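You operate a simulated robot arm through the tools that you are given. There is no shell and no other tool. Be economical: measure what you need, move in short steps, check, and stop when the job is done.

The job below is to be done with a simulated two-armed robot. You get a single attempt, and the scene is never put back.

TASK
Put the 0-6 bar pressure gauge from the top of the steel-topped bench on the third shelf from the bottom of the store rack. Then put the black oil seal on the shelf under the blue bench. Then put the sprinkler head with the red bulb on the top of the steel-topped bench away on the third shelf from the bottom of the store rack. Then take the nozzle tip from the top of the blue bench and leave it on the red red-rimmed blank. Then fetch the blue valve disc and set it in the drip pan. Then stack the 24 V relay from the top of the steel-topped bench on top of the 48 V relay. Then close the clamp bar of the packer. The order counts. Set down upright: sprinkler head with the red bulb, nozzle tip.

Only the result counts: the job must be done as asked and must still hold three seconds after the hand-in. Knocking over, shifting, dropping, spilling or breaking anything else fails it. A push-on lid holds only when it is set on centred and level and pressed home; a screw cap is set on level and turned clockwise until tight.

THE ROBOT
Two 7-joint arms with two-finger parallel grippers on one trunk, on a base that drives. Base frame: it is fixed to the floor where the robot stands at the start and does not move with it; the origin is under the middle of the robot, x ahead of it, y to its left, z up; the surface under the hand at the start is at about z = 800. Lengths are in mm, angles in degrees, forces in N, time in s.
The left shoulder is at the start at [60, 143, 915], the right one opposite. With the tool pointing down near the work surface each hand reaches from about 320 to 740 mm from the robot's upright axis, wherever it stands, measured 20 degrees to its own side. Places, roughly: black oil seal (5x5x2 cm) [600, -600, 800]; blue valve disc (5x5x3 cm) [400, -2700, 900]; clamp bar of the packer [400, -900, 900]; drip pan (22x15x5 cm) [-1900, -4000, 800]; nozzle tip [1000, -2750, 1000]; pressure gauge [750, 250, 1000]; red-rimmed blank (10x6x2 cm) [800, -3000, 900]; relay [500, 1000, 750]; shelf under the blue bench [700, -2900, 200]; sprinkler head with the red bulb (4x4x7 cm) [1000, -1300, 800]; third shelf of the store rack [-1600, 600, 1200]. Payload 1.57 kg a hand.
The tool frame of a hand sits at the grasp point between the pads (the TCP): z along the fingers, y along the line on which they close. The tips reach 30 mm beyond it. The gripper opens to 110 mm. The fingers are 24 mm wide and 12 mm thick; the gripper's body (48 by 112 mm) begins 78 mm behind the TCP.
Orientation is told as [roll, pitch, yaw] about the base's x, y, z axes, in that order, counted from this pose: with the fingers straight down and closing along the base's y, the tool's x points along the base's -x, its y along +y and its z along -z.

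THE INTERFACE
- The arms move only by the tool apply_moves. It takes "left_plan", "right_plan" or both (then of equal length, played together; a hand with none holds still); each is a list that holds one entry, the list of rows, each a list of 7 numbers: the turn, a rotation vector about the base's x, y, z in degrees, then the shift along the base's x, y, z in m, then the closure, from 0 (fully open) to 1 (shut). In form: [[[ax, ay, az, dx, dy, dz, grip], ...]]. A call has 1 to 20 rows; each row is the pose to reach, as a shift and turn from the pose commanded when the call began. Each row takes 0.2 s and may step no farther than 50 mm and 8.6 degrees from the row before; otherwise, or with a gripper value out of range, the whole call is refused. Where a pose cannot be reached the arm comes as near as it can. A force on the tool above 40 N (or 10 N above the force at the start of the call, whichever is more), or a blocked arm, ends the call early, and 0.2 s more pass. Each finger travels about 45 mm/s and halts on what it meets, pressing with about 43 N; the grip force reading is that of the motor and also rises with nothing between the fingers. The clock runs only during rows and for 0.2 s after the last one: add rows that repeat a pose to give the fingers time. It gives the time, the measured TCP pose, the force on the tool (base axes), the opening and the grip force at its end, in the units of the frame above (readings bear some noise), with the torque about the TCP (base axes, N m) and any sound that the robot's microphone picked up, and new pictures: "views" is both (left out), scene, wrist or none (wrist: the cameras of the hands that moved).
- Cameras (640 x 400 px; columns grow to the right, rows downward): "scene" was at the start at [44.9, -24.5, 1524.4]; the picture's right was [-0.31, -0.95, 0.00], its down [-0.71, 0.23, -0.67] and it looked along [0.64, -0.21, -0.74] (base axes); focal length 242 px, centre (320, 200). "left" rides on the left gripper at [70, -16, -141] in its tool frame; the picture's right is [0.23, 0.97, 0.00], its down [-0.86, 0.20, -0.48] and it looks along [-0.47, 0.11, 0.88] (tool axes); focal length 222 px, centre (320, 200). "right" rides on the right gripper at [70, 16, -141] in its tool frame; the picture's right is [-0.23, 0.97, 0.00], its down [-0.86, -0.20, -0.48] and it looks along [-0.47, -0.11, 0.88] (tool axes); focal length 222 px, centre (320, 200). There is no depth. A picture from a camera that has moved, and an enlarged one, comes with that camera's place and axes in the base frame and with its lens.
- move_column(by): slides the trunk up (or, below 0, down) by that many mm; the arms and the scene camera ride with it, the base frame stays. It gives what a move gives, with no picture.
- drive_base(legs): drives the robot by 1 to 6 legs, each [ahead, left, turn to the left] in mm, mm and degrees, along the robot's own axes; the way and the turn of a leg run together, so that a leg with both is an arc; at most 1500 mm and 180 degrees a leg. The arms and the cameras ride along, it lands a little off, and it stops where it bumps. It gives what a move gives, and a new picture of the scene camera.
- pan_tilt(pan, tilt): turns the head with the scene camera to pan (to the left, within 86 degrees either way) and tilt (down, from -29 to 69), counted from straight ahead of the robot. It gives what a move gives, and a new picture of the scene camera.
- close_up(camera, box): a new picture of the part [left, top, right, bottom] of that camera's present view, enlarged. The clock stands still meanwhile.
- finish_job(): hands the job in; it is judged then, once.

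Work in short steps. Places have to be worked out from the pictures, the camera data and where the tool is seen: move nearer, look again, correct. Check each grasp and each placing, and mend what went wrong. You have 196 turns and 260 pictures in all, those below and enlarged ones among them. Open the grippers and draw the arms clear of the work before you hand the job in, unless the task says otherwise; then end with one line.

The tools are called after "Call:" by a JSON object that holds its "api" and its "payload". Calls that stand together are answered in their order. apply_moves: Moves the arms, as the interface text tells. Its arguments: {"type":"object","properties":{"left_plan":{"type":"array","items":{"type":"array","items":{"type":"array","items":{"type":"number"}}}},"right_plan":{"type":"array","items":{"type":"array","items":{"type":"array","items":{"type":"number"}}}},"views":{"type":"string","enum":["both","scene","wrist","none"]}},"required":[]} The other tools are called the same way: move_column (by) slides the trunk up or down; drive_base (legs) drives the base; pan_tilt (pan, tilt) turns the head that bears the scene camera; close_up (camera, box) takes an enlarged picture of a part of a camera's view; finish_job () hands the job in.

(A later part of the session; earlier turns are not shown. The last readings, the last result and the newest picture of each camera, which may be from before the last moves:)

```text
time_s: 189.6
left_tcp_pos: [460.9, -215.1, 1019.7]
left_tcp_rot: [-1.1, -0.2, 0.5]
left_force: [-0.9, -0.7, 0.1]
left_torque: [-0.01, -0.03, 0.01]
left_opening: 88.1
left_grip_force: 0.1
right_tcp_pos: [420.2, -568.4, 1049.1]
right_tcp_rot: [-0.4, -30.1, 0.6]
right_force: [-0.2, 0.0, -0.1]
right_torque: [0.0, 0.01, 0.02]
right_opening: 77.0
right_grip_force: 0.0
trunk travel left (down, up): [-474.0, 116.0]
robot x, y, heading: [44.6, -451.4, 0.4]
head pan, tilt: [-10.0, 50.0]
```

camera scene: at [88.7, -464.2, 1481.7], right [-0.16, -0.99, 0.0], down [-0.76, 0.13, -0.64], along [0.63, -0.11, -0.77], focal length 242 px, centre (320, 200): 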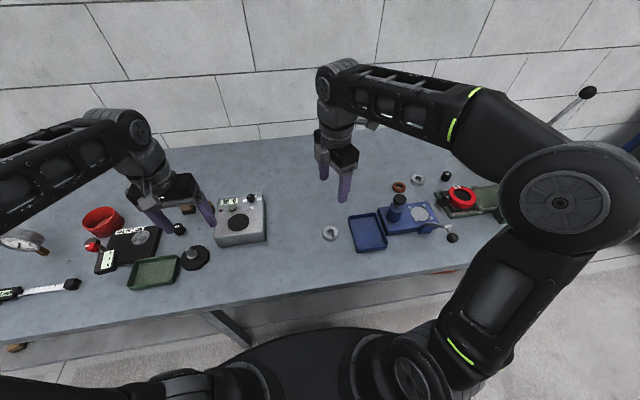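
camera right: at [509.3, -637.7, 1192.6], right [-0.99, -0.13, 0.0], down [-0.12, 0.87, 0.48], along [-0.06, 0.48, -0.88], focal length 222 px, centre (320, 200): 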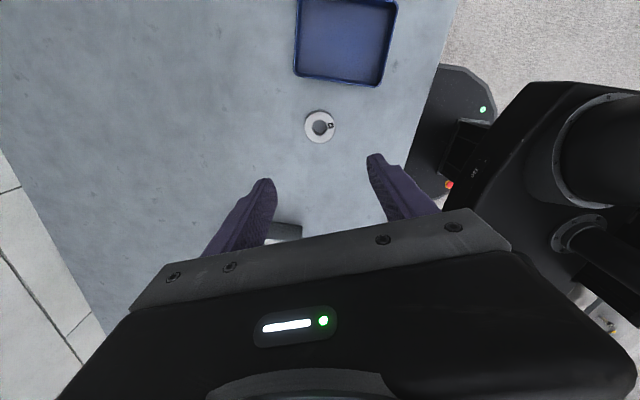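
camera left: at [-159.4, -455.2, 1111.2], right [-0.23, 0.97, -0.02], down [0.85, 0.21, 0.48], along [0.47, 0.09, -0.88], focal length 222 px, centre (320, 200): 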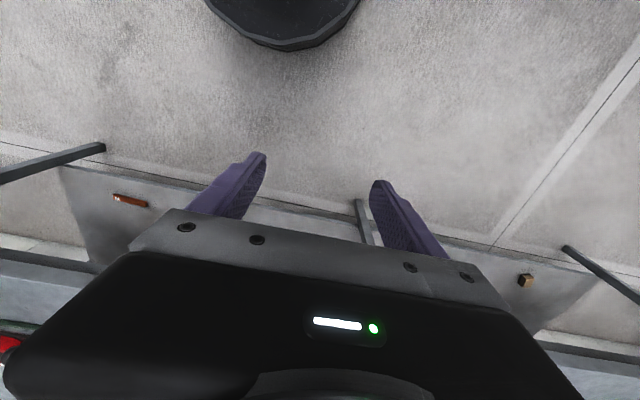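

Now drive around to the gap between benches, heading 60°.

Call:
{"api": "drive_base", "payload": {"legs": [[-250, 0, 0], [0, -1430, 0], [0, 0, 60], [350, -606, 0]]}}

Call:
{"api": "pan_tilt", "payload": {"pan": 0, "tilt": 40}}

```text
time_s: 204.2
left_tcp_pos: [513.5, -1387.9, 1020.2]
left_tcp_rot: [-1.2, -0.1, 60.8]
left_force: [0.5, 0.2, -0.7]
left_torque: [0.02, 0.01, 0.0]
left_opening: 88.0
left_grip_force: 0.1
right_tcp_pos: [802.4, -1596.4, 1049.1]
right_tcp_rot: [-0.5, -30.0, 61.1]
right_force: [-0.5, -0.9, 0.6]
right_torque: [-0.02, 0.0, 0.01]
right_opening: 77.1
right_grip_force: 0.0
trunk travel left (down, up): [-474.0, 116.0]
robot x, y, heading: [513.0, -1868.0, 60.8]
head pan, tilt: [-10.0, 50.0]
camera scene: at [549.3, -1834.6, 1481.7], right [0.78, -0.63, 0.0], down [-0.48, -0.6, -0.64], along [0.4, 0.5, -0.77], focal length 242 px, centre (320, 200)
```

scene: 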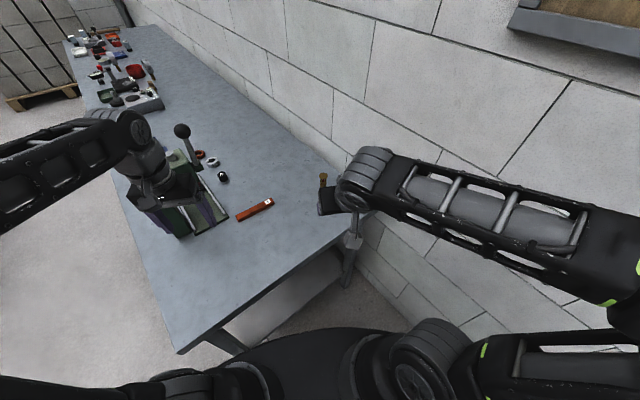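

```text
time_s: 204.9
left_tcp_pos: [515.1, -1388.5, 1020.5]
left_tcp_rot: [-1.2, -0.2, 60.9]
left_force: [-0.4, 0.0, 0.1]
left_torque: [-0.01, 0.01, 0.02]
left_opening: 88.0
left_grip_force: 0.1
right_tcp_pos: [802.3, -1596.5, 1049.0]
right_tcp_rot: [-0.6, -30.0, 61.1]
right_force: [0.7, -0.6, 0.2]
right_torque: [-0.01, -0.01, -0.01]
right_opening: 76.8
right_grip_force: 0.0
trunk travel left (down, up): [-474.0, 116.0]
robot x, y, heading: [516.3, -1866.7, 61.0]
head pan, tilt: [0.0, 40.0]
camera scene: at [541.6, -1820.1, 1495.9], right [0.87, -0.49, 0.0], down [-0.31, -0.56, -0.77], along [0.37, 0.67, -0.64], focal length 242 px, centre (320, 200)
```

scene: 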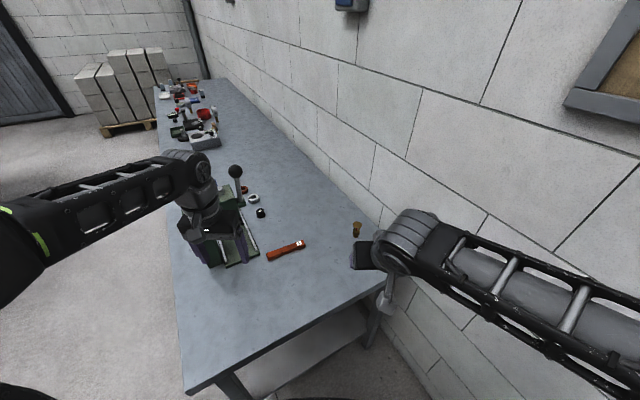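

Call:
{"api": "close_up", "payload": {"camera": "scene", "box": [316, 200, 396, 260]}}

```text
6.67 times, centred on (356, 230) of scene
camera zoom: at [541.6, -1820.1, 1495.9], right [0.87, -0.49, 0.0], down [-0.31, -0.56, -0.77], along [0.37, 0.67, -0.64], focal length 1614 px, centre (80, 0)
```

zoom: 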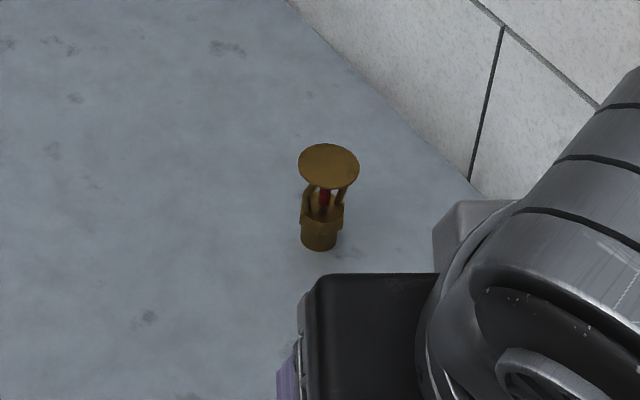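

It is the red-bulb head, standing at about [957, -1349]. I bring the right hand behind it with a 45° tilt.

Call:
{"api": "apply_moves", "payload": {"right_plan": [[[2.2, -1.2, 0, 0.019, 0.029, -0.024, 0.4], [4.4, -2.4, 0, 0.038, 0.058, -0.048, 0.4], [6.6, -3.7, 0, 0.058, 0.088, -0.072, 0.4], [8.8, -4.9, 0, 0.077, 0.117, -0.096, 0.4], [11, -6.1, 0, 0.096, 0.146, -0.12, 0.4], [13.1, -7.3, 0, 0.116, 0.176, -0.145, 0.4], [13.1, -7.3, 0, 0.116, 0.176, -0.145, 0.4]]], "views": "both"}}

```text
time_s: 206.6
left_tcp_pos: [512.8, -1388.6, 1019.1]
left_tcp_rot: [-1.2, -0.2, 60.9]
left_force: [-1.3, 0.5, -0.2]
left_torque: [0.0, -0.03, 0.02]
left_opening: 88.0
left_grip_force: 0.0
right_tcp_pos: [917.2, -1419.7, 904.2]
right_tcp_rot: [-0.5, -45.0, 61.2]
right_force: [-0.2, -0.4, -0.3]
right_torque: [0.02, 0.02, 0.0]
right_opening: 66.1
right_grip_force: 0.0
trunk travel left (down, up): [-474.0, 116.0]
robot x, y, heading: [514.5, -1867.3, 60.7]
head pan, tilt: [0.0, 40.0]
camera scene: at [541.2, -1820.4, 1496.0], right [0.87, -0.48, 0.0], down [-0.31, -0.56, -0.77], along [0.37, 0.67, -0.64], focal length 242 px, centre (320, 200)
camera right: at [830.5, -1541.5, 956.9], right [-0.77, 0.62, 0.15], down [0.3, 0.14, 0.94], along [0.56, 0.78, -0.29], focal length 222 px, centre (320, 200)
```

scene: 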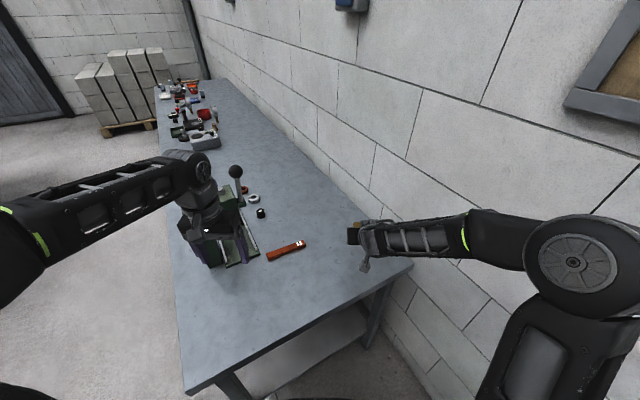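
right: 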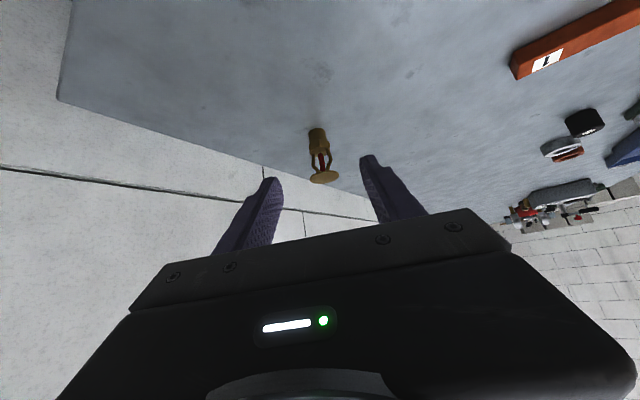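

Sprinkler at [958, -1350], centred between the fingers. I advance along the tool axis.

Call:
{"api": "apply_moves", "payload": {"right_plan": [[[0, 0, 0, 0.01, 0.017, -0.02, 0.4], [0, 0, 0, 0.02, 0.034, -0.04, 0.4], [0, 0, 0, 0.03, 0.05, -0.058, 0.4], [0, 0, 0, 0.0355, 0.06, -0.069, 0.4], [0, 0, 0, 0.0355, 0.06, -0.07, 0.4]]], "views": "wrist"}}

Call:
{"api": "close_up", "payload": {"camera": "scene", "box": [316, 190, 426, 270]}}

```text
time_s: 207.8
left_tcp_pos: [513.9, -1387.9, 1020.9]
left_tcp_rot: [-1.2, -0.2, 60.8]
left_force: [0.3, 0.5, 0.8]
left_torque: [0.0, 0.0, 0.01]
left_opening: 88.2
left_grip_force: 0.0
right_tcp_pos: [953.6, -1360.9, 834.2]
right_tcp_rot: [-0.6, -45.0, 61.2]
right_force: [0.2, 0.9, 0.9]
right_torque: [0.0, 0.0, -0.01]
right_opening: 65.7
right_grip_force: 0.1
trunk travel left (down, up): [-474.0, 116.0]
robot x, y, heading: [512.6, -1871.4, 61.2]
head pan, tilt: [0.0, 40.0]
camera right: at [865.4, -1482.8, 886.2], right [-0.77, 0.62, 0.15], down [0.3, 0.14, 0.94], along [0.56, 0.78, -0.29], focal length 222 px, centre (320, 200)
```

right: 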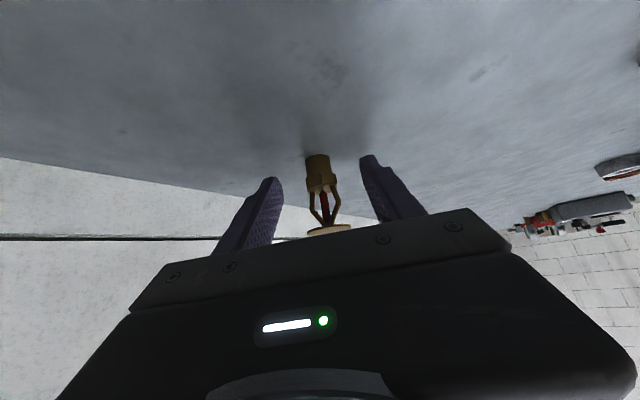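

```text
5.00 times, centred on (371, 230) of scene
camera zoom: at [541.5, -1820.1, 1495.9], right [0.87, -0.48, 0.0], down [-0.31, -0.56, -0.77], along [0.37, 0.67, -0.64], focal length 1210 px, centre (65, 50)
```

zoom: 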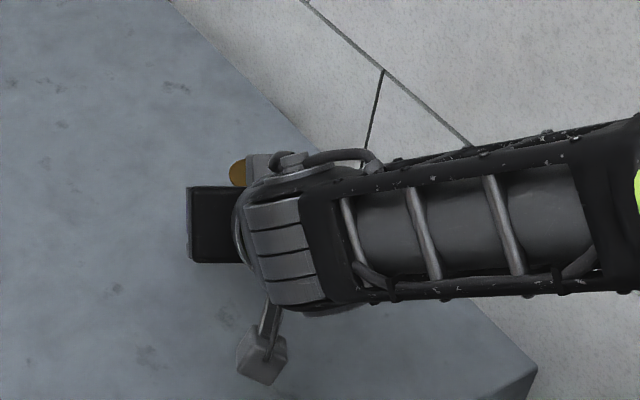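

The base lies between the fingertips, deflector clear. Close.

Call:
{"api": "apply_moves", "payload": {"right_plan": [[[0, 0, 0, 0, 0, 0, 0.55], [0, 0, 0, 0, 0, 0, 0.7], [0, 0, 0, 0, 0, 0, 0.85], [0, 0, 0, 0, 0, 0, 0.92], [0, 0, 0, 0, 0, 0, 0.92], [0, 0, 0, 0, 0, 0, 0.92]]], "views": "wrist"}}

```text
time_s: 209.2
left_tcp_pos: [514.8, -1387.9, 1019.3]
left_tcp_rot: [-1.2, -0.2, 60.9]
left_force: [-0.2, 0.4, 0.0]
left_torque: [0.01, 0.0, 0.02]
left_opening: 88.0
left_grip_force: 0.2
right_tcp_pos: [952.6, -1360.7, 834.1]
right_tcp_rot: [-0.6, -44.9, 61.2]
right_force: [-0.6, 0.2, 0.6]
right_torque: [0.0, -0.02, 0.02]
right_opening: 24.9
right_grip_force: 36.7
trunk travel left (down, up): [-474.0, 116.0]
robot x, y, heading: [516.5, -1868.1, 61.1]
head pan, tilt: [0.0, 40.0]
camera right: at [865.3, -1482.9, 886.2], right [-0.77, 0.62, 0.15], down [0.3, 0.14, 0.94], along [0.56, 0.78, -0.29], focal length 222 px, centre (320, 200)
```

right: 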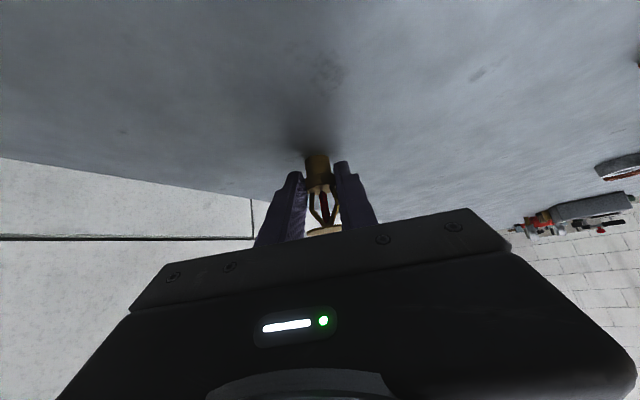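

Gripped (25 mm). Lift 200 mm and draw back.

Call:
{"api": "apply_moves", "payload": {"right_plan": [[[0, 0, 0, 0, 0, 0.03, 0.94], [0, 0, 0, 0, 0, 0.07, 0.94], [0, 0, 0, -0.01, -0.02, 0.11, 0.94], [0, 0, 0, -0.03, -0.05, 0.14, 0.94], [0, 0, 0, -0.05, -0.08, 0.17, 0.94], [0, 0, 0, -0.07, -0.11, 0.2, 0.94], [0, 0, 0, -0.09, -0.14, 0.22, 0.94]]], "views": "wrist"}}

```text
time_s: 210.8
left_tcp_pos: [513.7, -1387.7, 1020.7]
left_tcp_rot: [-1.2, -0.2, 60.9]
left_force: [0.9, -0.3, -0.4]
left_torque: [0.01, 0.01, -0.03]
left_opening: 87.9
left_grip_force: 0.1
right_tcp_pos: [861.6, -1501.5, 1054.9]
right_tcp_rot: [-0.6, -45.0, 61.2]
right_force: [0.8, 0.2, -0.4]
right_torque: [-0.04, 0.01, -0.01]
right_opening: 24.8
right_grip_force: 36.0
trunk travel left (down, up): [-474.0, 116.0]
robot x, y, heading: [515.9, -1869.9, 61.1]
head pan, tilt: [0.0, 40.0]
camera right: at [774.9, -1624.0, 1107.1], right [-0.77, 0.62, 0.15], down [0.3, 0.14, 0.94], along [0.56, 0.78, -0.29], focal length 222 px, centre (320, 200)
```

right: 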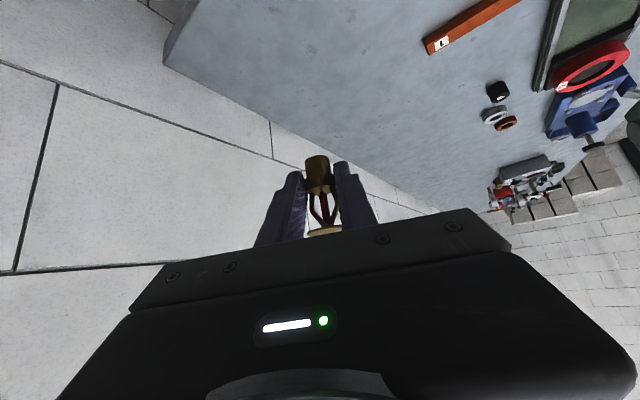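

Held. I drive out of the gap, turn to the rack and travel to it (stopping short).

Call:
{"api": "drive_base", "payload": {"legs": [[-371, 670, 0], [0, 0, 118.9], [225, -1274, 0], [225, -1274, 0]]}}

Call:
{"api": "pan_tilt", "payload": {"pan": -10, "tilt": 25}}

```text
time_s: 232.0
left_tcp_pos: [-1137.2, 436.9, 1020.3]
left_tcp_rot: [-1.2, -0.1, 179.8]
left_force: [0.4, 0.5, 0.0]
left_torque: [0.02, 0.0, 0.0]
left_opening: 87.9
left_grip_force: 0.0
right_tcp_pos: [-1209.4, 799.0, 1054.8]
right_tcp_rot: [-0.6, -45.0, -179.9]
right_force: [0.5, 1.2, -0.4]
right_torque: [-0.04, -0.01, 0.0]
right_opening: 24.4
right_grip_force: 35.9
trunk travel left (down, up): [-474.0, 116.0]
robot x, y, heading: [-719.4, 668.4, 180.0]
head pan, tilt: [0.0, 40.0]
camera scene: at [-772.8, 670.7, 1495.9], right [0.0, 1.0, 0.0], down [0.64, 0.0, -0.77], along [-0.77, 0.0, -0.64], focal length 242 px, centre (320, 200)
```

scene: 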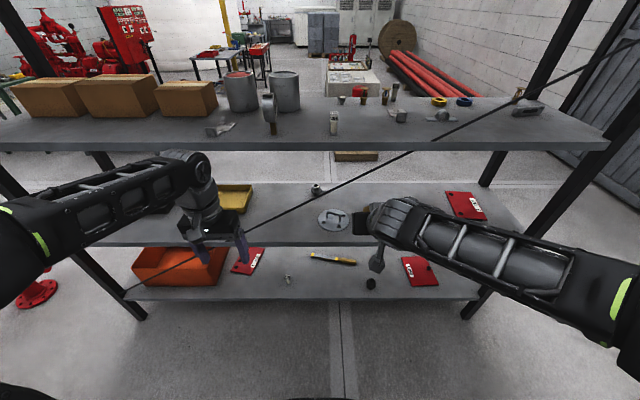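

```text
time_s: 232.8
left_tcp_pos: [-1137.8, 437.1, 1019.5]
left_tcp_rot: [-1.2, -0.2, 180.0]
left_force: [0.0, -1.0, -0.2]
left_torque: [0.0, -0.01, -0.02]
left_opening: 87.7
left_grip_force: 0.0
right_tcp_pos: [-1208.5, 796.4, 1054.7]
right_tcp_rot: [-0.6, -44.9, -179.9]
right_force: [-0.1, 0.3, -0.9]
right_torque: [-0.02, 0.0, -0.01]
right_opening: 24.4
right_grip_force: 36.3
trunk travel left (down, up): [-474.0, 116.0]
robot x, y, heading: [-717.9, 668.5, 179.9]
head pan, tilt: [-10.0, 25.0]
camera scene: at [-778.4, 686.3, 1519.2], right [0.17, 0.98, 0.0], down [0.42, -0.07, -0.91], along [-0.89, 0.16, -0.42], focal length 242 px, centre (320, 200)
```

scene: 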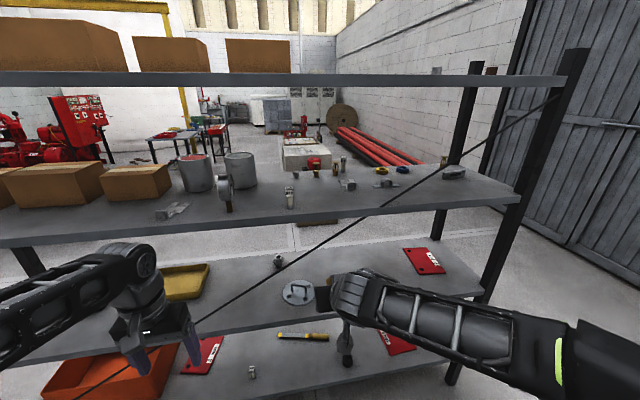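

I raise the trunk and the right hand above shelf height, then drive 180 mm nearer.

Call:
{"api": "move_column", "payload": {"by": 110}}

Call:
{"api": "apply_moves", "payload": {"right_plan": [[[0, 0, 0, 0, 0, 0.04, 0.94], [0, 0, 0, 0, 0, 0.08, 0.94], [0, 0, 0, 0, 0, 0.11, 0.94]]], "views": "none"}}

Call:
{"api": "drive_base", "payload": {"legs": [[180, 0, 0]]}}

```text
time_s: 234.2
left_tcp_pos: [-1137.2, 437.5, 1130.0]
left_tcp_rot: [-1.1, -0.1, 179.9]
left_force: [0.5, 0.8, 0.1]
left_torque: [0.0, 0.0, -0.01]
left_opening: 87.9
left_grip_force: 0.2
right_tcp_pos: [-1207.4, 797.4, 1164.8]
right_tcp_rot: [-0.5, -45.0, -179.9]
right_force: [0.6, 0.6, -1.2]
right_torque: [0.0, -0.02, 0.01]
right_opening: 24.4
right_grip_force: 36.4
trunk travel left (down, up): [-584.0, 6.0]
robot x, y, heading: [-716.4, 670.3, 180.0]
head pan, tilt: [-10.0, 25.0]
```

```text
time_s: 235.0
left_tcp_pos: [-1135.5, 438.0, 1130.0]
left_tcp_rot: [-1.2, -0.2, 179.9]
left_force: [0.0, 0.6, 0.7]
left_torque: [0.0, 0.0, 0.01]
left_opening: 88.2
left_grip_force: 0.1
right_tcp_pos: [-1206.3, 798.3, 1275.4]
right_tcp_rot: [-0.6, -45.0, -179.9]
right_force: [-0.3, 0.4, -1.7]
right_torque: [0.01, -0.03, 0.01]
right_opening: 24.4
right_grip_force: 36.2
trunk travel left (down, up): [-584.0, 6.0]
robot x, y, heading: [-718.2, 671.5, 179.8]
head pan, tilt: [-10.0, 25.0]
```

```text
time_s: 236.5
left_tcp_pos: [-1318.9, 437.7, 1130.1]
left_tcp_rot: [-1.2, -0.1, 179.8]
left_force: [-0.5, 0.7, -0.3]
left_torque: [0.01, -0.03, 0.01]
left_opening: 88.1
left_grip_force: 0.0
right_tcp_pos: [-1389.2, 798.4, 1274.6]
right_tcp_rot: [-0.6, -44.9, -179.9]
right_force: [-0.9, 0.3, 0.7]
right_torque: [0.02, -0.03, 0.0]
right_opening: 24.3
right_grip_force: 36.8
trunk travel left (down, up): [-584.0, 6.0]
robot x, y, heading: [-899.7, 670.7, 179.8]
head pan, tilt: [-10.0, 25.0]
camera scene: at [-960.4, 686.8, 1629.2], right [0.18, 0.98, 0.0], down [0.42, -0.07, -0.91], along [-0.89, 0.16, -0.42], focal length 242 px, centre (320, 200)
```

scene: 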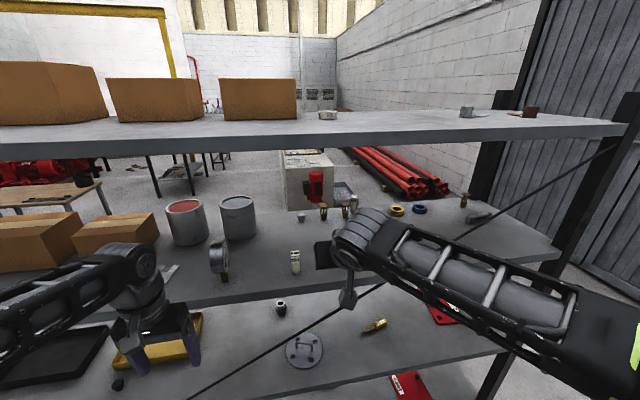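

I move 95 mm in over the shelf and lower to 15 mm above it.

Call:
{"api": "apply_moves", "payload": {"right_plan": [[[0, 0, 0, -0.04, 0, 0, 0.94], [0, 0, 0, -0.08, 0, 0, 0.94], [0, 0, 0, -0.095, 0, -0.015, 0.94], [0, 0, 0, -0.095, 0, -0.035, 0.94], [0, 0, 0, -0.095, 0, -0.055, 0.94]]], "views": "both"}}

```text
time_s: 237.7
left_tcp_pos: [-1317.5, 437.4, 1130.1]
left_tcp_rot: [-1.2, -0.1, 179.7]
left_force: [0.3, 0.5, 0.9]
left_torque: [0.01, 0.01, 0.0]
left_opening: 88.3
left_grip_force: 0.1
right_tcp_pos: [-1481.6, 797.5, 1218.7]
right_tcp_rot: [-0.5, -45.1, -180.0]
right_force: [-0.3, -0.6, -0.5]
right_torque: [0.03, -0.01, 0.0]
right_opening: 24.7
right_grip_force: 36.3
trunk travel left (down, up): [-584.0, 6.0]
robot x, y, heading: [-899.9, 669.1, 179.6]
head pan, tilt: [-10.0, 25.0]
camera scene: at [-959.1, 686.8, 1629.2], right [0.18, 0.98, 0.0], down [0.42, -0.07, -0.91], along [-0.89, 0.16, -0.42], focal length 242 px, centre (320, 200)
camera right: at [-1333.4, 779.8, 1270.7], right [-0.17, -0.97, 0.15], down [-0.27, 0.19, 0.94], along [-0.95, 0.12, -0.29], focal length 222 px, centre (320, 200)
```

scene: 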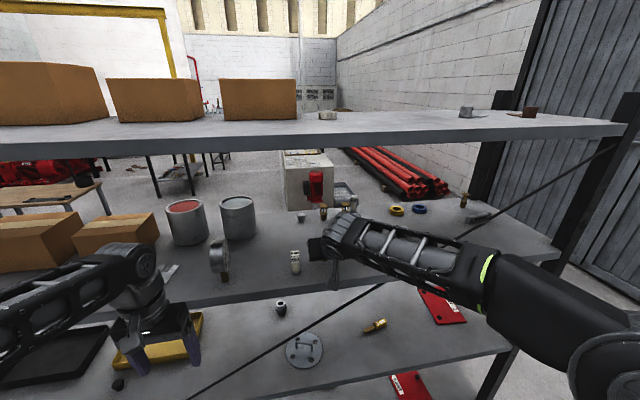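
right: 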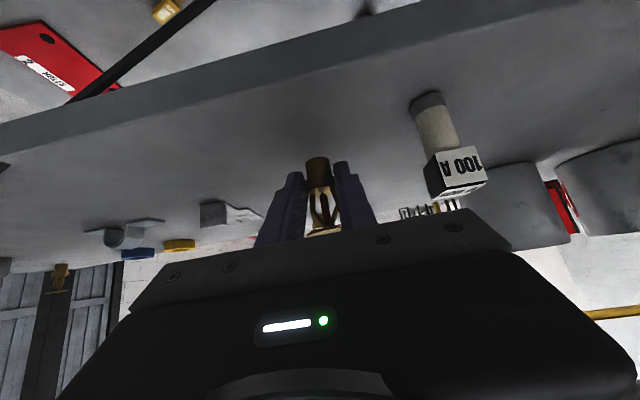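

Clear on all sides. Lower slowly to contact (expected near z 1203).

Call:
{"api": "apply_moves", "payload": {"right_plan": [[[0, 0, 0, 0, 0, -0.005, 0.94], [0, 0, 0, 0, 0, -0.009, 0.94], [0, 0, 0, 0, 0, -0.012, 0.94], [0, 0, 0, 0, 0, -0.0135, 0.94], [0, 0, 0, 0, 0, -0.015, 0.94]]], "views": "none"}}

```text
time_s: 238.9
left_tcp_pos: [-1317.2, 438.8, 1129.6]
left_tcp_rot: [-1.2, -0.1, 179.7]
left_force: [0.0, 0.3, 0.4]
left_torque: [0.01, 0.03, 0.04]
left_opening: 88.1
left_grip_force: 0.2
right_tcp_pos: [-1481.9, 797.7, 1204.1]
right_tcp_rot: [-0.5, -44.9, -180.0]
right_force: [-0.7, 0.1, -0.7]
right_torque: [-0.01, -0.02, -0.01]
right_opening: 24.5
right_grip_force: 36.5
trunk travel left (down, up): [-584.0, 6.0]
robot x, y, heading: [-899.1, 669.7, 179.6]
head pan, tilt: [-10.0, 25.0]
```

Call:
{"api": "apply_moves", "payload": {"right_plan": [[[0, 0, 0, 0, 0, -0.001, 0.94], [0, 0, 0, 0, 0, -0.002, 0.94], [0, 0, 0, 0, 0, -0.003, 0.94]]], "views": "none"}}

```text
time_s: 239.7
left_tcp_pos: [-1317.6, 437.9, 1129.4]
left_tcp_rot: [-1.2, -0.2, 179.7]
left_force: [0.5, -0.3, 0.2]
left_torque: [0.01, 0.01, 0.0]
left_opening: 88.2
left_grip_force: 0.1
right_tcp_pos: [-1482.1, 799.1, 1203.2]
right_tcp_rot: [-0.6, -45.1, -180.0]
right_force: [0.0, 1.2, 5.1]
right_torque: [-0.05, 0.13, -0.01]
right_opening: 24.1
right_grip_force: 36.3
trunk travel left (down, up): [-584.0, 6.0]
robot x, y, heading: [-896.0, 671.0, 179.8]
head pan, tilt: [-10.0, 25.0]
```

Contact. Open slowly, then withdraw horizontally.

Call:
{"api": "apply_moves", "payload": {"right_plan": [[[0, 0, 0, 0, 0, 0.0005, 0.85], [0, 0, 0, 0, 0, 0.0005, 0.75], [0, 0, 0, 0, 0, 0.0005, 0.6], [0, 0, 0, 0, 0, 0.0005, 0.5], [0, 0, 0, 0.02, 0, 0.005, 0.5], [0, 0, 0, 0.06, 0, 0.02, 0.5], [0, 0, 0, 0.1, 0, 0.03, 0.5], [0, 0, 0, 0.14, 0, 0.03, 0.5], [0, 0, 0, 0.18, 0, 0.03, 0.5]]], "views": "both"}}

Call:
{"api": "close_up", "payload": {"camera": "scene", "box": [180, 170, 400, 310]}}

```text
time_s: 241.7
left_tcp_pos: [-1317.9, 439.3, 1130.4]
left_tcp_rot: [-1.3, -0.2, 179.8]
left_force: [0.1, -0.5, -0.3]
left_torque: [-0.01, 0.03, 0.0]
left_opening: 87.8
left_grip_force: 0.1
right_tcp_pos: [-1301.2, 799.3, 1231.7]
right_tcp_rot: [-0.6, -44.9, -179.9]
right_force: [0.3, -0.4, 0.3]
right_torque: [0.02, 0.03, 0.03]
right_opening: 54.9
right_grip_force: 0.2
trunk travel left (down, up): [-584.0, 6.0]
robot x, y, heading: [-898.9, 671.6, 179.8]
head pan, tilt: [-10.0, 25.0]
camera scene: at [-957.2, 686.9, 1629.3], right [0.18, 0.98, 0.0], down [0.42, -0.07, -0.91], along [-0.89, 0.16, -0.42], focal length 242 px, centre (320, 200)
camera right: at [-1152.3, 779.9, 1283.8], right [-0.17, -0.97, 0.15], down [-0.26, 0.19, 0.94], along [-0.95, 0.12, -0.29], focal length 222 px, centre (320, 200)
```

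scene: 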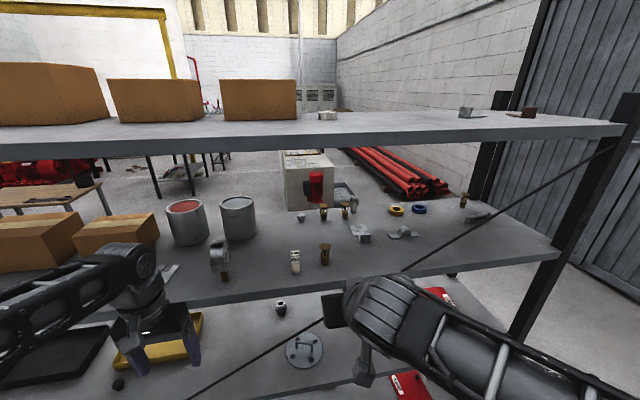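
right: 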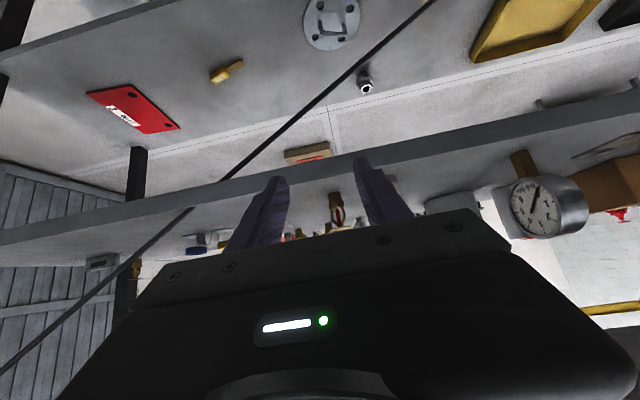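

```text
2.86 times, centred on (290, 240) of scene
camera zoom: at [-957.2, 686.9, 1629.3], right [0.18, 0.98, 0.0], down [0.42, -0.07, -0.91], along [-0.89, 0.16, -0.42], focal length 692 px, centre (406, 86)
```

zoom: 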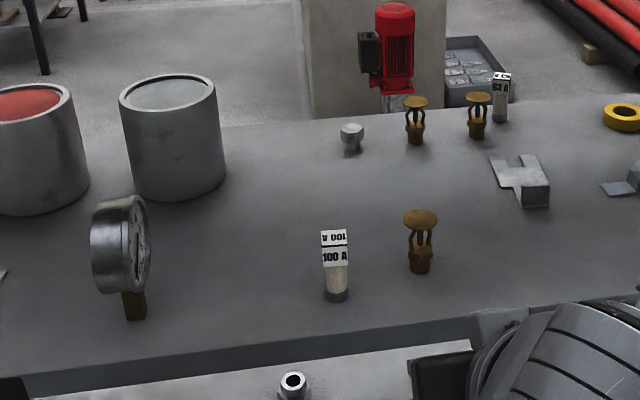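

Both items stand well. Next the nozzle tip: I drive to the end of the blue bench, facing it.

Call:
{"api": "drive_base", "payload": {"legs": [[-400, 0, 0], [0, 0, 90.2], [1360, 0, 0], [1360, 0, 0], [0, 1080, 0]]}}

Call:
{"api": "pan_tilt", "payload": {"pan": 10, "tilt": 45}}

```text
time_s: 266.1
left_tcp_pos: [793.9, -2502.9, 1130.5]
left_tcp_rot: [-1.1, -0.3, -91.4]
left_force: [0.1, 0.6, -0.1]
left_torque: [-0.01, -0.01, -0.02]
left_opening: 88.0
left_grip_force: 0.1
right_tcp_pos: [435.2, -2480.0, 1232.2]
right_tcp_rot: [-0.7, -45.1, -91.1]
right_force: [-0.6, 0.1, -0.2]
right_torque: [0.01, 0.0, 0.0]
right_opening: 54.9
right_grip_force: 0.1
trunk travel left (down, up): [-584.0, 6.0]
robot x, y, heading: [574.3, -2077.7, -91.4]
head pan, tilt: [-10.0, 25.0]
camera scene: at [553.5, -2138.5, 1629.3], right [-0.98, 0.2, 0.0], down [0.08, 0.41, -0.91], along [-0.18, -0.89, -0.42], focal length 242 px, centre (320, 200)
```

scene: 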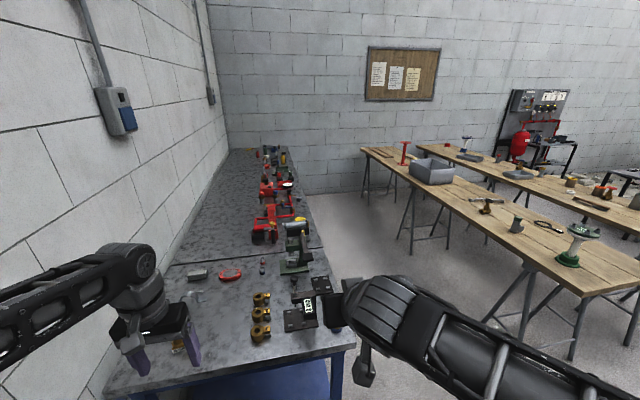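

```text
time_s: 266.9
left_tcp_pos: [793.8, -2502.9, 1130.6]
left_tcp_rot: [-1.3, -0.2, -91.4]
left_force: [-0.9, -0.4, 0.0]
left_torque: [0.02, 0.0, 0.03]
left_opening: 88.1
left_grip_force: 0.0
right_tcp_pos: [434.6, -2480.4, 1231.9]
right_tcp_rot: [-0.6, -45.0, -91.1]
right_force: [0.9, -0.2, 0.8]
right_torque: [0.01, -0.03, -0.01]
right_opening: 55.2
right_grip_force: 0.0
trunk travel left (down, up): [-584.0, 6.0]
robot x, y, heading: [572.5, -2076.1, -91.3]
head pan, tilt: [10.0, 45.0]
camera scene: at [583.3, -2128.6, 1598.7], right [-0.99, -0.15, 0.0], down [-0.11, 0.7, -0.71], along [0.11, -0.7, -0.71], focal length 242 px, centre (320, 200)
```

scene: 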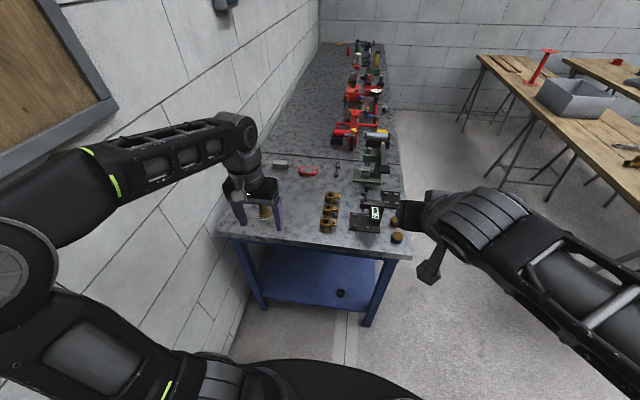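

I tilt the left hand 45° forward, then drive nearer.

Call:
{"api": "apply_moves", "payload": {"left_plan": [[[-7.5, 0.2, 0, 0, 0.01, 0, 0.2], [-15, 0.4, 0, 0, 0.02, 0, 0.2], [-22.5, 0.5, 0, 0, 0.03, 0, 0.2], [-30, 0.7, 0, 0, 0.04, 0, 0.2], [-37.5, 0.9, 0, 0, 0.05, 0, 0.2], [-45, 1.1, 0, 0, 0.06, 0, 0.2]]], "views": "none"}}

Call:
{"api": "drive_base", "payload": {"legs": [[180, 20, 1.2]]}}

Call:
{"api": "close_up", "payload": {"camera": "left", "box": [0, 0, 640, 400]}}

```text
time_s: 268.3
left_tcp_pos: [801.9, -2467.8, 1162.4]
left_tcp_rot: [-1.2, -45.3, -91.4]
left_force: [-0.8, 0.2, -0.5]
left_torque: [-0.01, 0.03, -0.02]
left_opening: 88.1
left_grip_force: 0.1
left hand out of reach, approached as far as the arm can: row 5, 6
right_tcp_pos: [434.8, -2480.6, 1231.9]
right_tcp_rot: [-0.6, -45.0, -91.1]
right_force: [0.2, -0.1, 1.0]
right_torque: [-0.03, 0.03, -0.01]
right_opening: 55.0
right_grip_force: 0.1
trunk travel left (down, up): [-584.0, 6.0]
robot x, y, heading: [570.2, -2075.8, -91.2]
head pan, tilt: [10.0, 45.0]
```

```text
time_s: 269.8
left_tcp_pos: [827.2, -2646.2, 1162.5]
left_tcp_rot: [-1.2, -45.0, -90.3]
left_force: [0.7, -0.3, 1.3]
left_torque: [0.01, -0.02, 0.02]
left_opening: 88.0
left_grip_force: 0.1
right_tcp_pos: [461.5, -2665.5, 1231.9]
right_tcp_rot: [-0.5, -44.9, -90.0]
right_force: [-0.3, 0.0, 0.3]
right_torque: [0.03, -0.01, 0.01]
right_opening: 54.9
right_grip_force: 0.1
trunk travel left (down, up): [-584.0, 6.0]
robot x, y, heading: [590.0, -2256.7, -90.1]
head pan, tilt: [10.0, 45.0]
camera scene: at [602.0, -2311.0, 1598.6], right [-0.99, -0.17, 0.0], down [-0.12, 0.7, -0.71], along [0.12, -0.7, -0.71], focal length 242 px, centre (320, 200)
```

scene: 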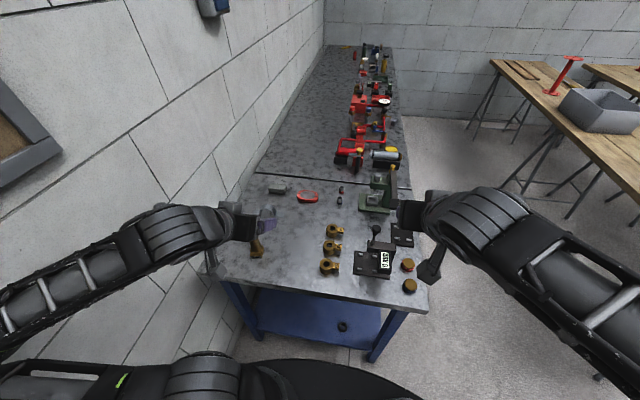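

```text
1.00 times, centred on (320, 200) of left (not enlarged: the box is as wide or as high as the picture)
camera zoom: at [813.2, -2495.9, 1212.4], right [0.97, 0.14, -0.18], down [0.21, -0.27, 0.94], along [0.09, -0.95, -0.29], focal length 222 px, centre (320, 200)
```

zoom: 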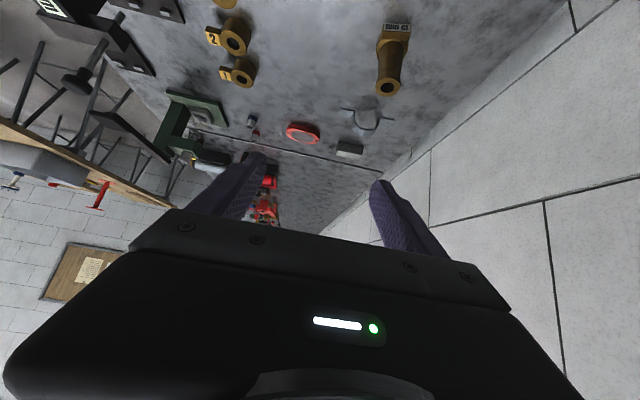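

Nozzle at [893, -2718], top z≈976. I go to the pre-grasp 100 mm behind along the tool axis.

Call:
{"api": "apply_moves", "payload": {"left_plan": [[[0, 0, 0, 0.02, 0, -0.04, 0.3], [0, 0, 0, 0.04, 0, -0.08, 0.3], [0, 0, 0, 0.066, 0, -0.12, 0.3], [0, 0, 0, 0.066, 0, -0.158, 0.3], [0, 0, 0, 0.066, 0, -0.158, 0.3]]], "views": "wrist"}}

```text
time_s: 271.0
left_tcp_pos: [928.1, -2691.5, 1020.2]
left_tcp_rot: [-1.1, -45.0, -90.3]
left_force: [0.8, 0.5, -1.1]
left_torque: [0.02, 0.01, -0.03]
left_opening: 77.1
left_grip_force: 0.1
left hand out of reach, approached as far as the arm can: row 1, 2, 3, 4, 5
right_tcp_pos: [458.7, -2664.3, 1231.8]
right_tcp_rot: [-0.7, -45.1, -90.0]
right_force: [0.0, -0.7, 0.4]
right_torque: [-0.01, 0.0, 0.01]
right_opening: 55.0
right_grip_force: 0.1
trunk travel left (down, up): [-584.0, 6.0]
robot x, y, heading: [587.0, -2261.6, -90.1]
head pan, tilt: [10.0, 45.0]
camera left: at [914.9, -2541.4, 1069.6], right [0.97, 0.14, -0.18], down [0.21, -0.27, 0.94], along [0.08, -0.95, -0.29], focal length 222 px, centre (320, 200)
```

left: 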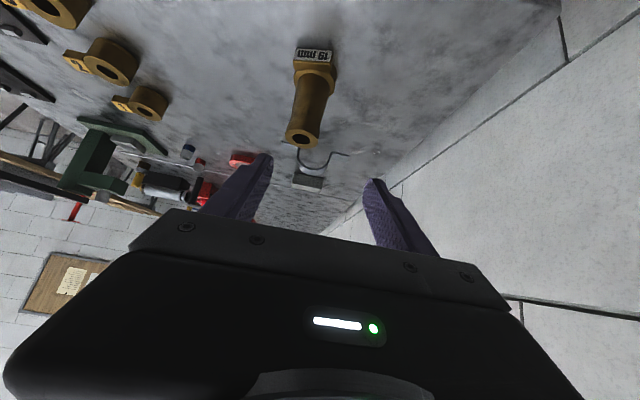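

The pose was too close to the body. I back the robot off 120 mm and retry.

Call:
{"api": "drive_base", "payload": {"legs": [[-120, 0, 0]]}}

Call:
{"api": "apply_moves", "payload": {"left_plan": [[[0, 0, 0, 0, 0, 0.005, 0.3], [0, 0, 0, 0, 0, 0.01, 0.3]]], "views": "wrist"}}

```text
time_s: 272.2
left_tcp_pos: [928.3, -2569.1, 1020.9]
left_tcp_rot: [-1.3, -45.0, -90.3]
left_force: [0.2, 0.5, -0.1]
left_torque: [-0.04, 0.02, 0.03]
left_opening: 76.9
left_grip_force: 0.2
right_tcp_pos: [460.5, -2541.2, 1233.1]
right_tcp_rot: [-0.7, -45.2, -90.1]
right_force: [1.1, -0.3, 0.4]
right_torque: [-0.03, -0.04, 0.01]
right_opening: 55.1
right_grip_force: 0.1
trunk travel left (down, up): [-584.0, 6.0]
robot x, y, heading: [587.7, -2138.3, -90.7]
head pan, tilt: [10.0, 45.0]
camera scene: at [602.4, -2186.2, 1598.7], right [-0.99, -0.17, 0.0], down [-0.12, 0.7, -0.71], along [0.12, -0.7, -0.71], focal length 242 px, centre (320, 200)
```

scene: 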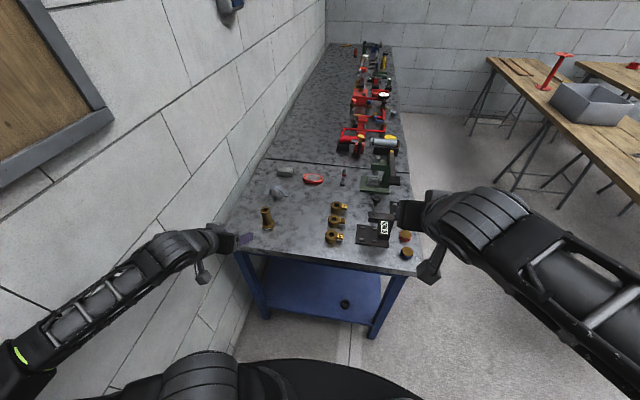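

```text
time_s: 272.8
left_tcp_pos: [928.5, -2572.2, 1030.0]
left_tcp_rot: [-1.2, -45.0, -90.3]
left_force: [-0.2, 0.1, 0.8]
left_torque: [0.0, 0.02, 0.03]
left_opening: 76.9
left_grip_force: 0.1
right_tcp_pos: [460.4, -2543.6, 1231.4]
right_tcp_rot: [-0.5, -45.0, -90.1]
right_force: [-0.3, 0.0, -1.0]
right_torque: [0.02, 0.01, 0.02]
right_opening: 54.7
right_grip_force: 0.1
trunk travel left (down, up): [-584.0, 6.0]
robot x, y, heading: [587.4, -2135.7, -90.2]
head pan, tilt: [10.0, 45.0]
camera left: at [915.4, -2421.1, 1080.1], right [0.97, 0.14, -0.18], down [0.21, -0.27, 0.94], along [0.08, -0.95, -0.29], focal length 222 px, centre (320, 200)
```

left: 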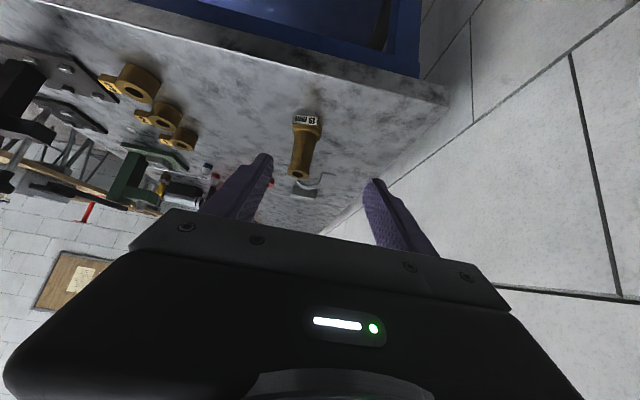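

Now in reach. I move to about 80 mm short of the grasp and look again.

Call:
{"api": "apply_moves", "payload": {"left_plan": [[[0, 0, 0, -0.011, -0.03, -0.014, 0.3], [0, 0, 0, -0.022, -0.06, -0.029, 0.3], [0, 0, 0, -0.032, -0.086, -0.043, 0.3], [0, 0, 0, -0.032, -0.086, -0.043, 0.3]]], "views": "both"}}

Call:
{"api": "close_up", "payload": {"camera": "scene", "box": [200, 180, 320, 260]}}

```text
time_s: 273.8
left_tcp_pos: [896.2, -2657.3, 987.1]
left_tcp_rot: [-1.1, -45.0, -90.2]
left_force: [-0.2, 0.4, 0.1]
left_torque: [-0.02, -0.03, -0.03]
left_opening: 77.0
left_grip_force: 0.0
right_tcp_pos: [461.5, -2541.7, 1232.3]
right_tcp_rot: [-0.6, -44.9, -90.1]
right_force: [-0.4, 0.4, 0.1]
right_torque: [0.02, 0.02, -0.02]
right_opening: 55.0
right_grip_force: 0.0
trunk travel left (down, up): [-584.0, 6.0]
robot x, y, heading: [588.8, -2138.2, -90.4]
head pan, tilt: [10.0, 45.0]
camera scene: at [602.4, -2187.7, 1598.7], right [-0.99, -0.17, 0.0], down [-0.12, 0.7, -0.71], along [0.12, -0.7, -0.71], focal length 242 px, centre (320, 200)
camera left: at [883.1, -2506.5, 1037.5], right [0.97, 0.14, -0.18], down [0.21, -0.27, 0.94], along [0.08, -0.95, -0.29], focal length 222 px, centre (320, 200)
```

scene: 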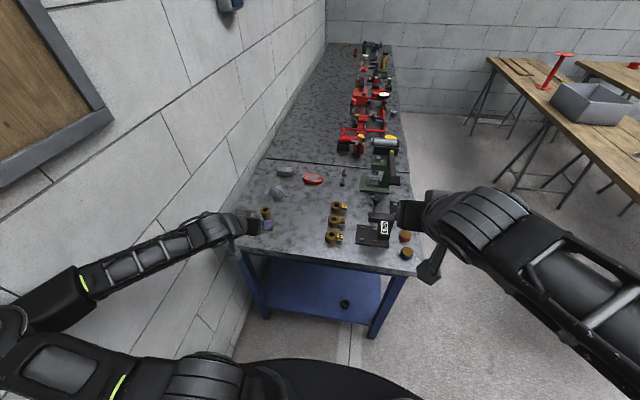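
left: 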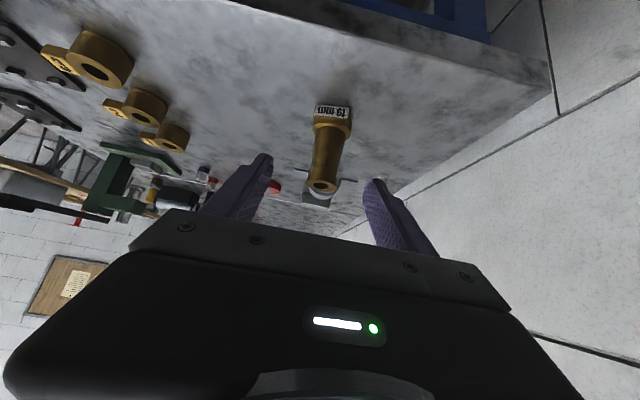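

```text
5.00 times, centred on (260, 220) of scene
camera zoom: at [602.4, -2187.7, 1598.7], right [-0.99, -0.17, 0.0], down [-0.12, 0.7, -0.71], along [0.12, -0.7, -0.71], focal length 1210 px, centre (620, 100)
```

zoom: 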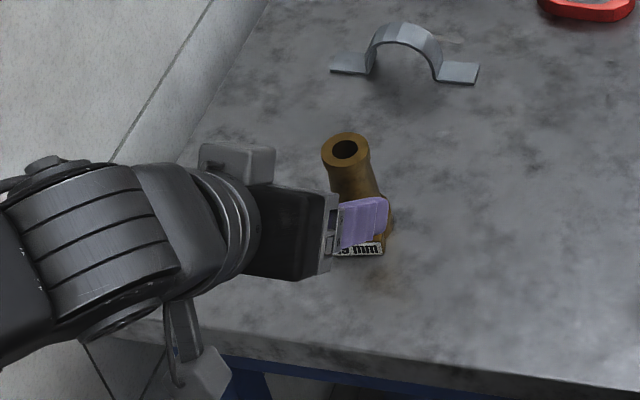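

Triangulation from the two wrist views gives nozzle at [898, -2740], bench z≈860, top ≈948. I advance most of the way along the tool axis and check.

Call:
{"api": "apply_moves", "payload": {"left_plan": [[[0, 0, 0, 0.001, -0.025, -0.023, 0.3], [0, 0, 0, 0.002, -0.05, -0.047, 0.3], [0, 0, 0, 0.002, -0.065, -0.06, 0.3], [0, 0, 0, 0.002, -0.065, -0.06, 0.3]]], "views": "wrist"}}

Call:
{"api": "close_up", "payload": {"camera": "scene", "box": [200, 180, 320, 260]}}

```text
time_s: 274.8
left_tcp_pos: [898.6, -2721.3, 926.3]
left_tcp_rot: [-1.2, -45.0, -90.3]
left_force: [0.8, 0.3, 0.3]
left_torque: [0.01, -0.02, -0.01]
left_opening: 76.9
left_grip_force: 0.1
right_tcp_pos: [461.1, -2542.5, 1232.3]
right_tcp_rot: [-0.5, -44.9, -90.0]
right_force: [-0.1, -0.1, 0.1]
right_torque: [-0.03, -0.02, -0.01]
right_opening: 55.1
right_grip_force: 0.0
trunk travel left (down, up): [-584.0, 6.0]
robot x, y, heading: [589.5, -2138.8, -90.7]
head pan, tilt: [10.0, 45.0]
camera left: at [885.4, -2571.8, 976.4], right [0.97, 0.14, -0.18], down [0.21, -0.27, 0.94], along [0.08, -0.95, -0.29], focal length 222 px, centre (320, 200)
```

left: 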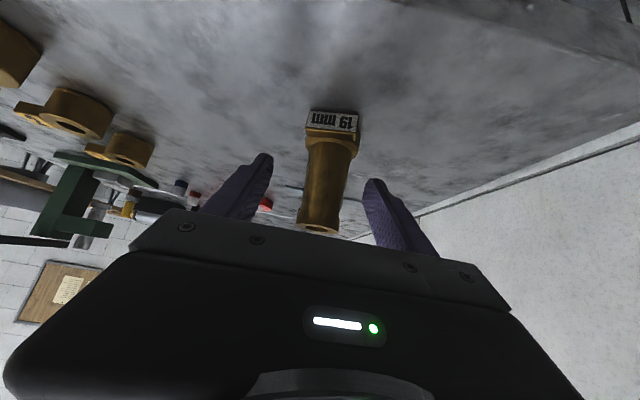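

```text
5.00 times, centred on (260, 220) of scene
camera zoom: at [602.3, -2188.1, 1598.7], right [-0.99, -0.17, 0.0], down [-0.12, 0.7, -0.71], along [0.12, -0.7, -0.71], focal length 1210 px, centre (620, 100)
```

zoom: 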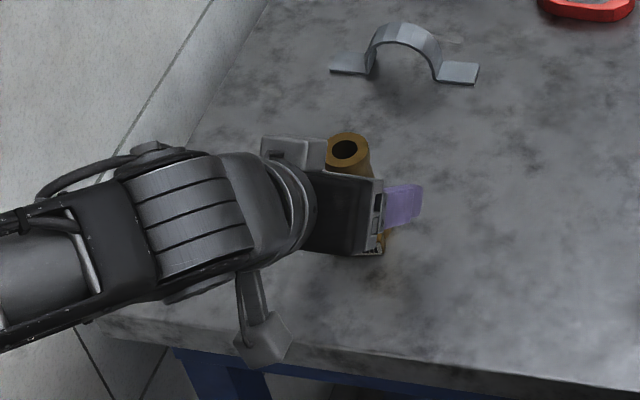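

The barrel is between the fingers. I advance the last 25 mm, shift 4 mm, and close.

Call:
{"api": "apply_moves", "payload": {"left_plan": [[[0, 0, 0, 0.004, -0.009, -0.008, 0.3], [0, 0, 0, 0.004, -0.018, -0.017, 0.3], [0, 0, 0, 0.004, -0.018, -0.017, 0.5], [0, 0, 0, 0.004, -0.018, -0.017, 0.65], [0, 0, 0, 0.004, -0.018, -0.017, 0.8], [0, 0, 0, 0.004, -0.018, -0.017, 0.88], [0, 0, 0, 0.004, -0.018, -0.017, 0.88], [0, 0, 0, 0.004, -0.018, -0.017, 0.88]]], "views": "wrist"}}

```text
time_s: 276.6
left_tcp_pos: [902.7, -2739.9, 909.9]
left_tcp_rot: [-1.3, -45.0, -90.3]
left_force: [0.2, 0.3, 0.5]
left_torque: [0.05, -0.02, 0.0]
left_opening: 35.6
left_grip_force: 42.7
right_tcp_pos: [460.9, -2543.0, 1232.3]
right_tcp_rot: [-0.6, -45.1, -90.1]
right_force: [0.7, 0.4, 0.1]
right_torque: [-0.04, 0.02, -0.06]
right_opening: 55.0
right_grip_force: 0.1
trunk travel left (down, up): [-584.0, 6.0]
robot x, y, heading: [588.1, -2136.4, -90.5]
head pan, tilt: [10.0, 45.0]
camera left: at [889.4, -2589.6, 959.6], right [0.97, 0.14, -0.18], down [0.21, -0.27, 0.94], along [0.08, -0.95, -0.29], focal length 222 px, centre (320, 200)
```

left: 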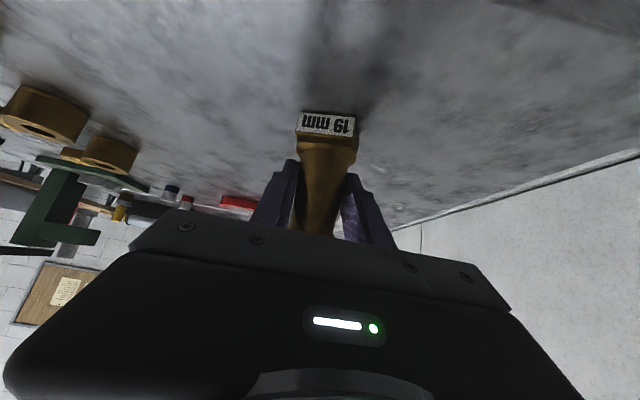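

Nozzle gripped (36 mm). Lift it 130 mm.

Call:
{"api": "apply_moves", "payload": {"left_plan": [[[0, 0, 0, 0, 0, 0.03, 0.9], [0, 0, 0, 0, 0, 0.07, 0.9], [0, 0, 0, 0, 0, 0.11, 0.9], [0, 0, 0, 0, 0, 0.13, 0.9]]], "views": "wrist"}}

```text
time_s: 277.6
left_tcp_pos: [901.7, -2740.4, 1041.5]
left_tcp_rot: [-1.3, -45.0, -90.3]
left_force: [0.5, -0.4, -2.4]
left_torque: [-0.01, 0.02, 0.01]
left_opening: 34.4
left_grip_force: 41.5
right_tcp_pos: [460.5, -2542.5, 1232.4]
right_tcp_rot: [-0.5, -45.0, -90.2]
right_force: [-1.1, 0.3, -0.1]
right_torque: [0.02, 0.0, 0.0]
right_opening: 55.0
right_grip_force: 0.0
trunk travel left (down, up): [-584.0, 6.0]
robot x, y, heading: [586.9, -2138.5, -90.5]
head pan, tilt: [10.0, 45.0]
camera left: at [889.1, -2590.2, 1090.7], right [0.97, 0.14, -0.18], down [0.21, -0.27, 0.94], along [0.08, -0.95, -0.29], focal length 222 px, centre (320, 200)
```

left: 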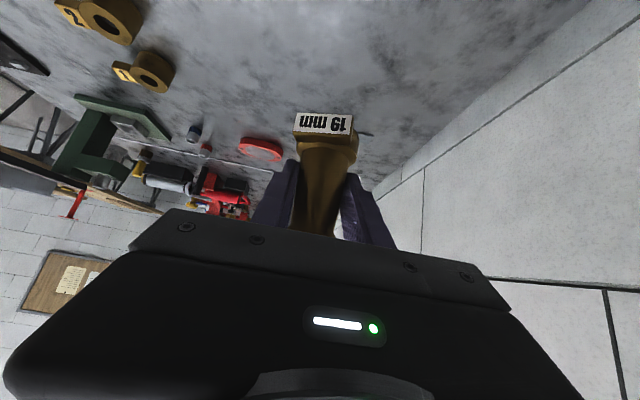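

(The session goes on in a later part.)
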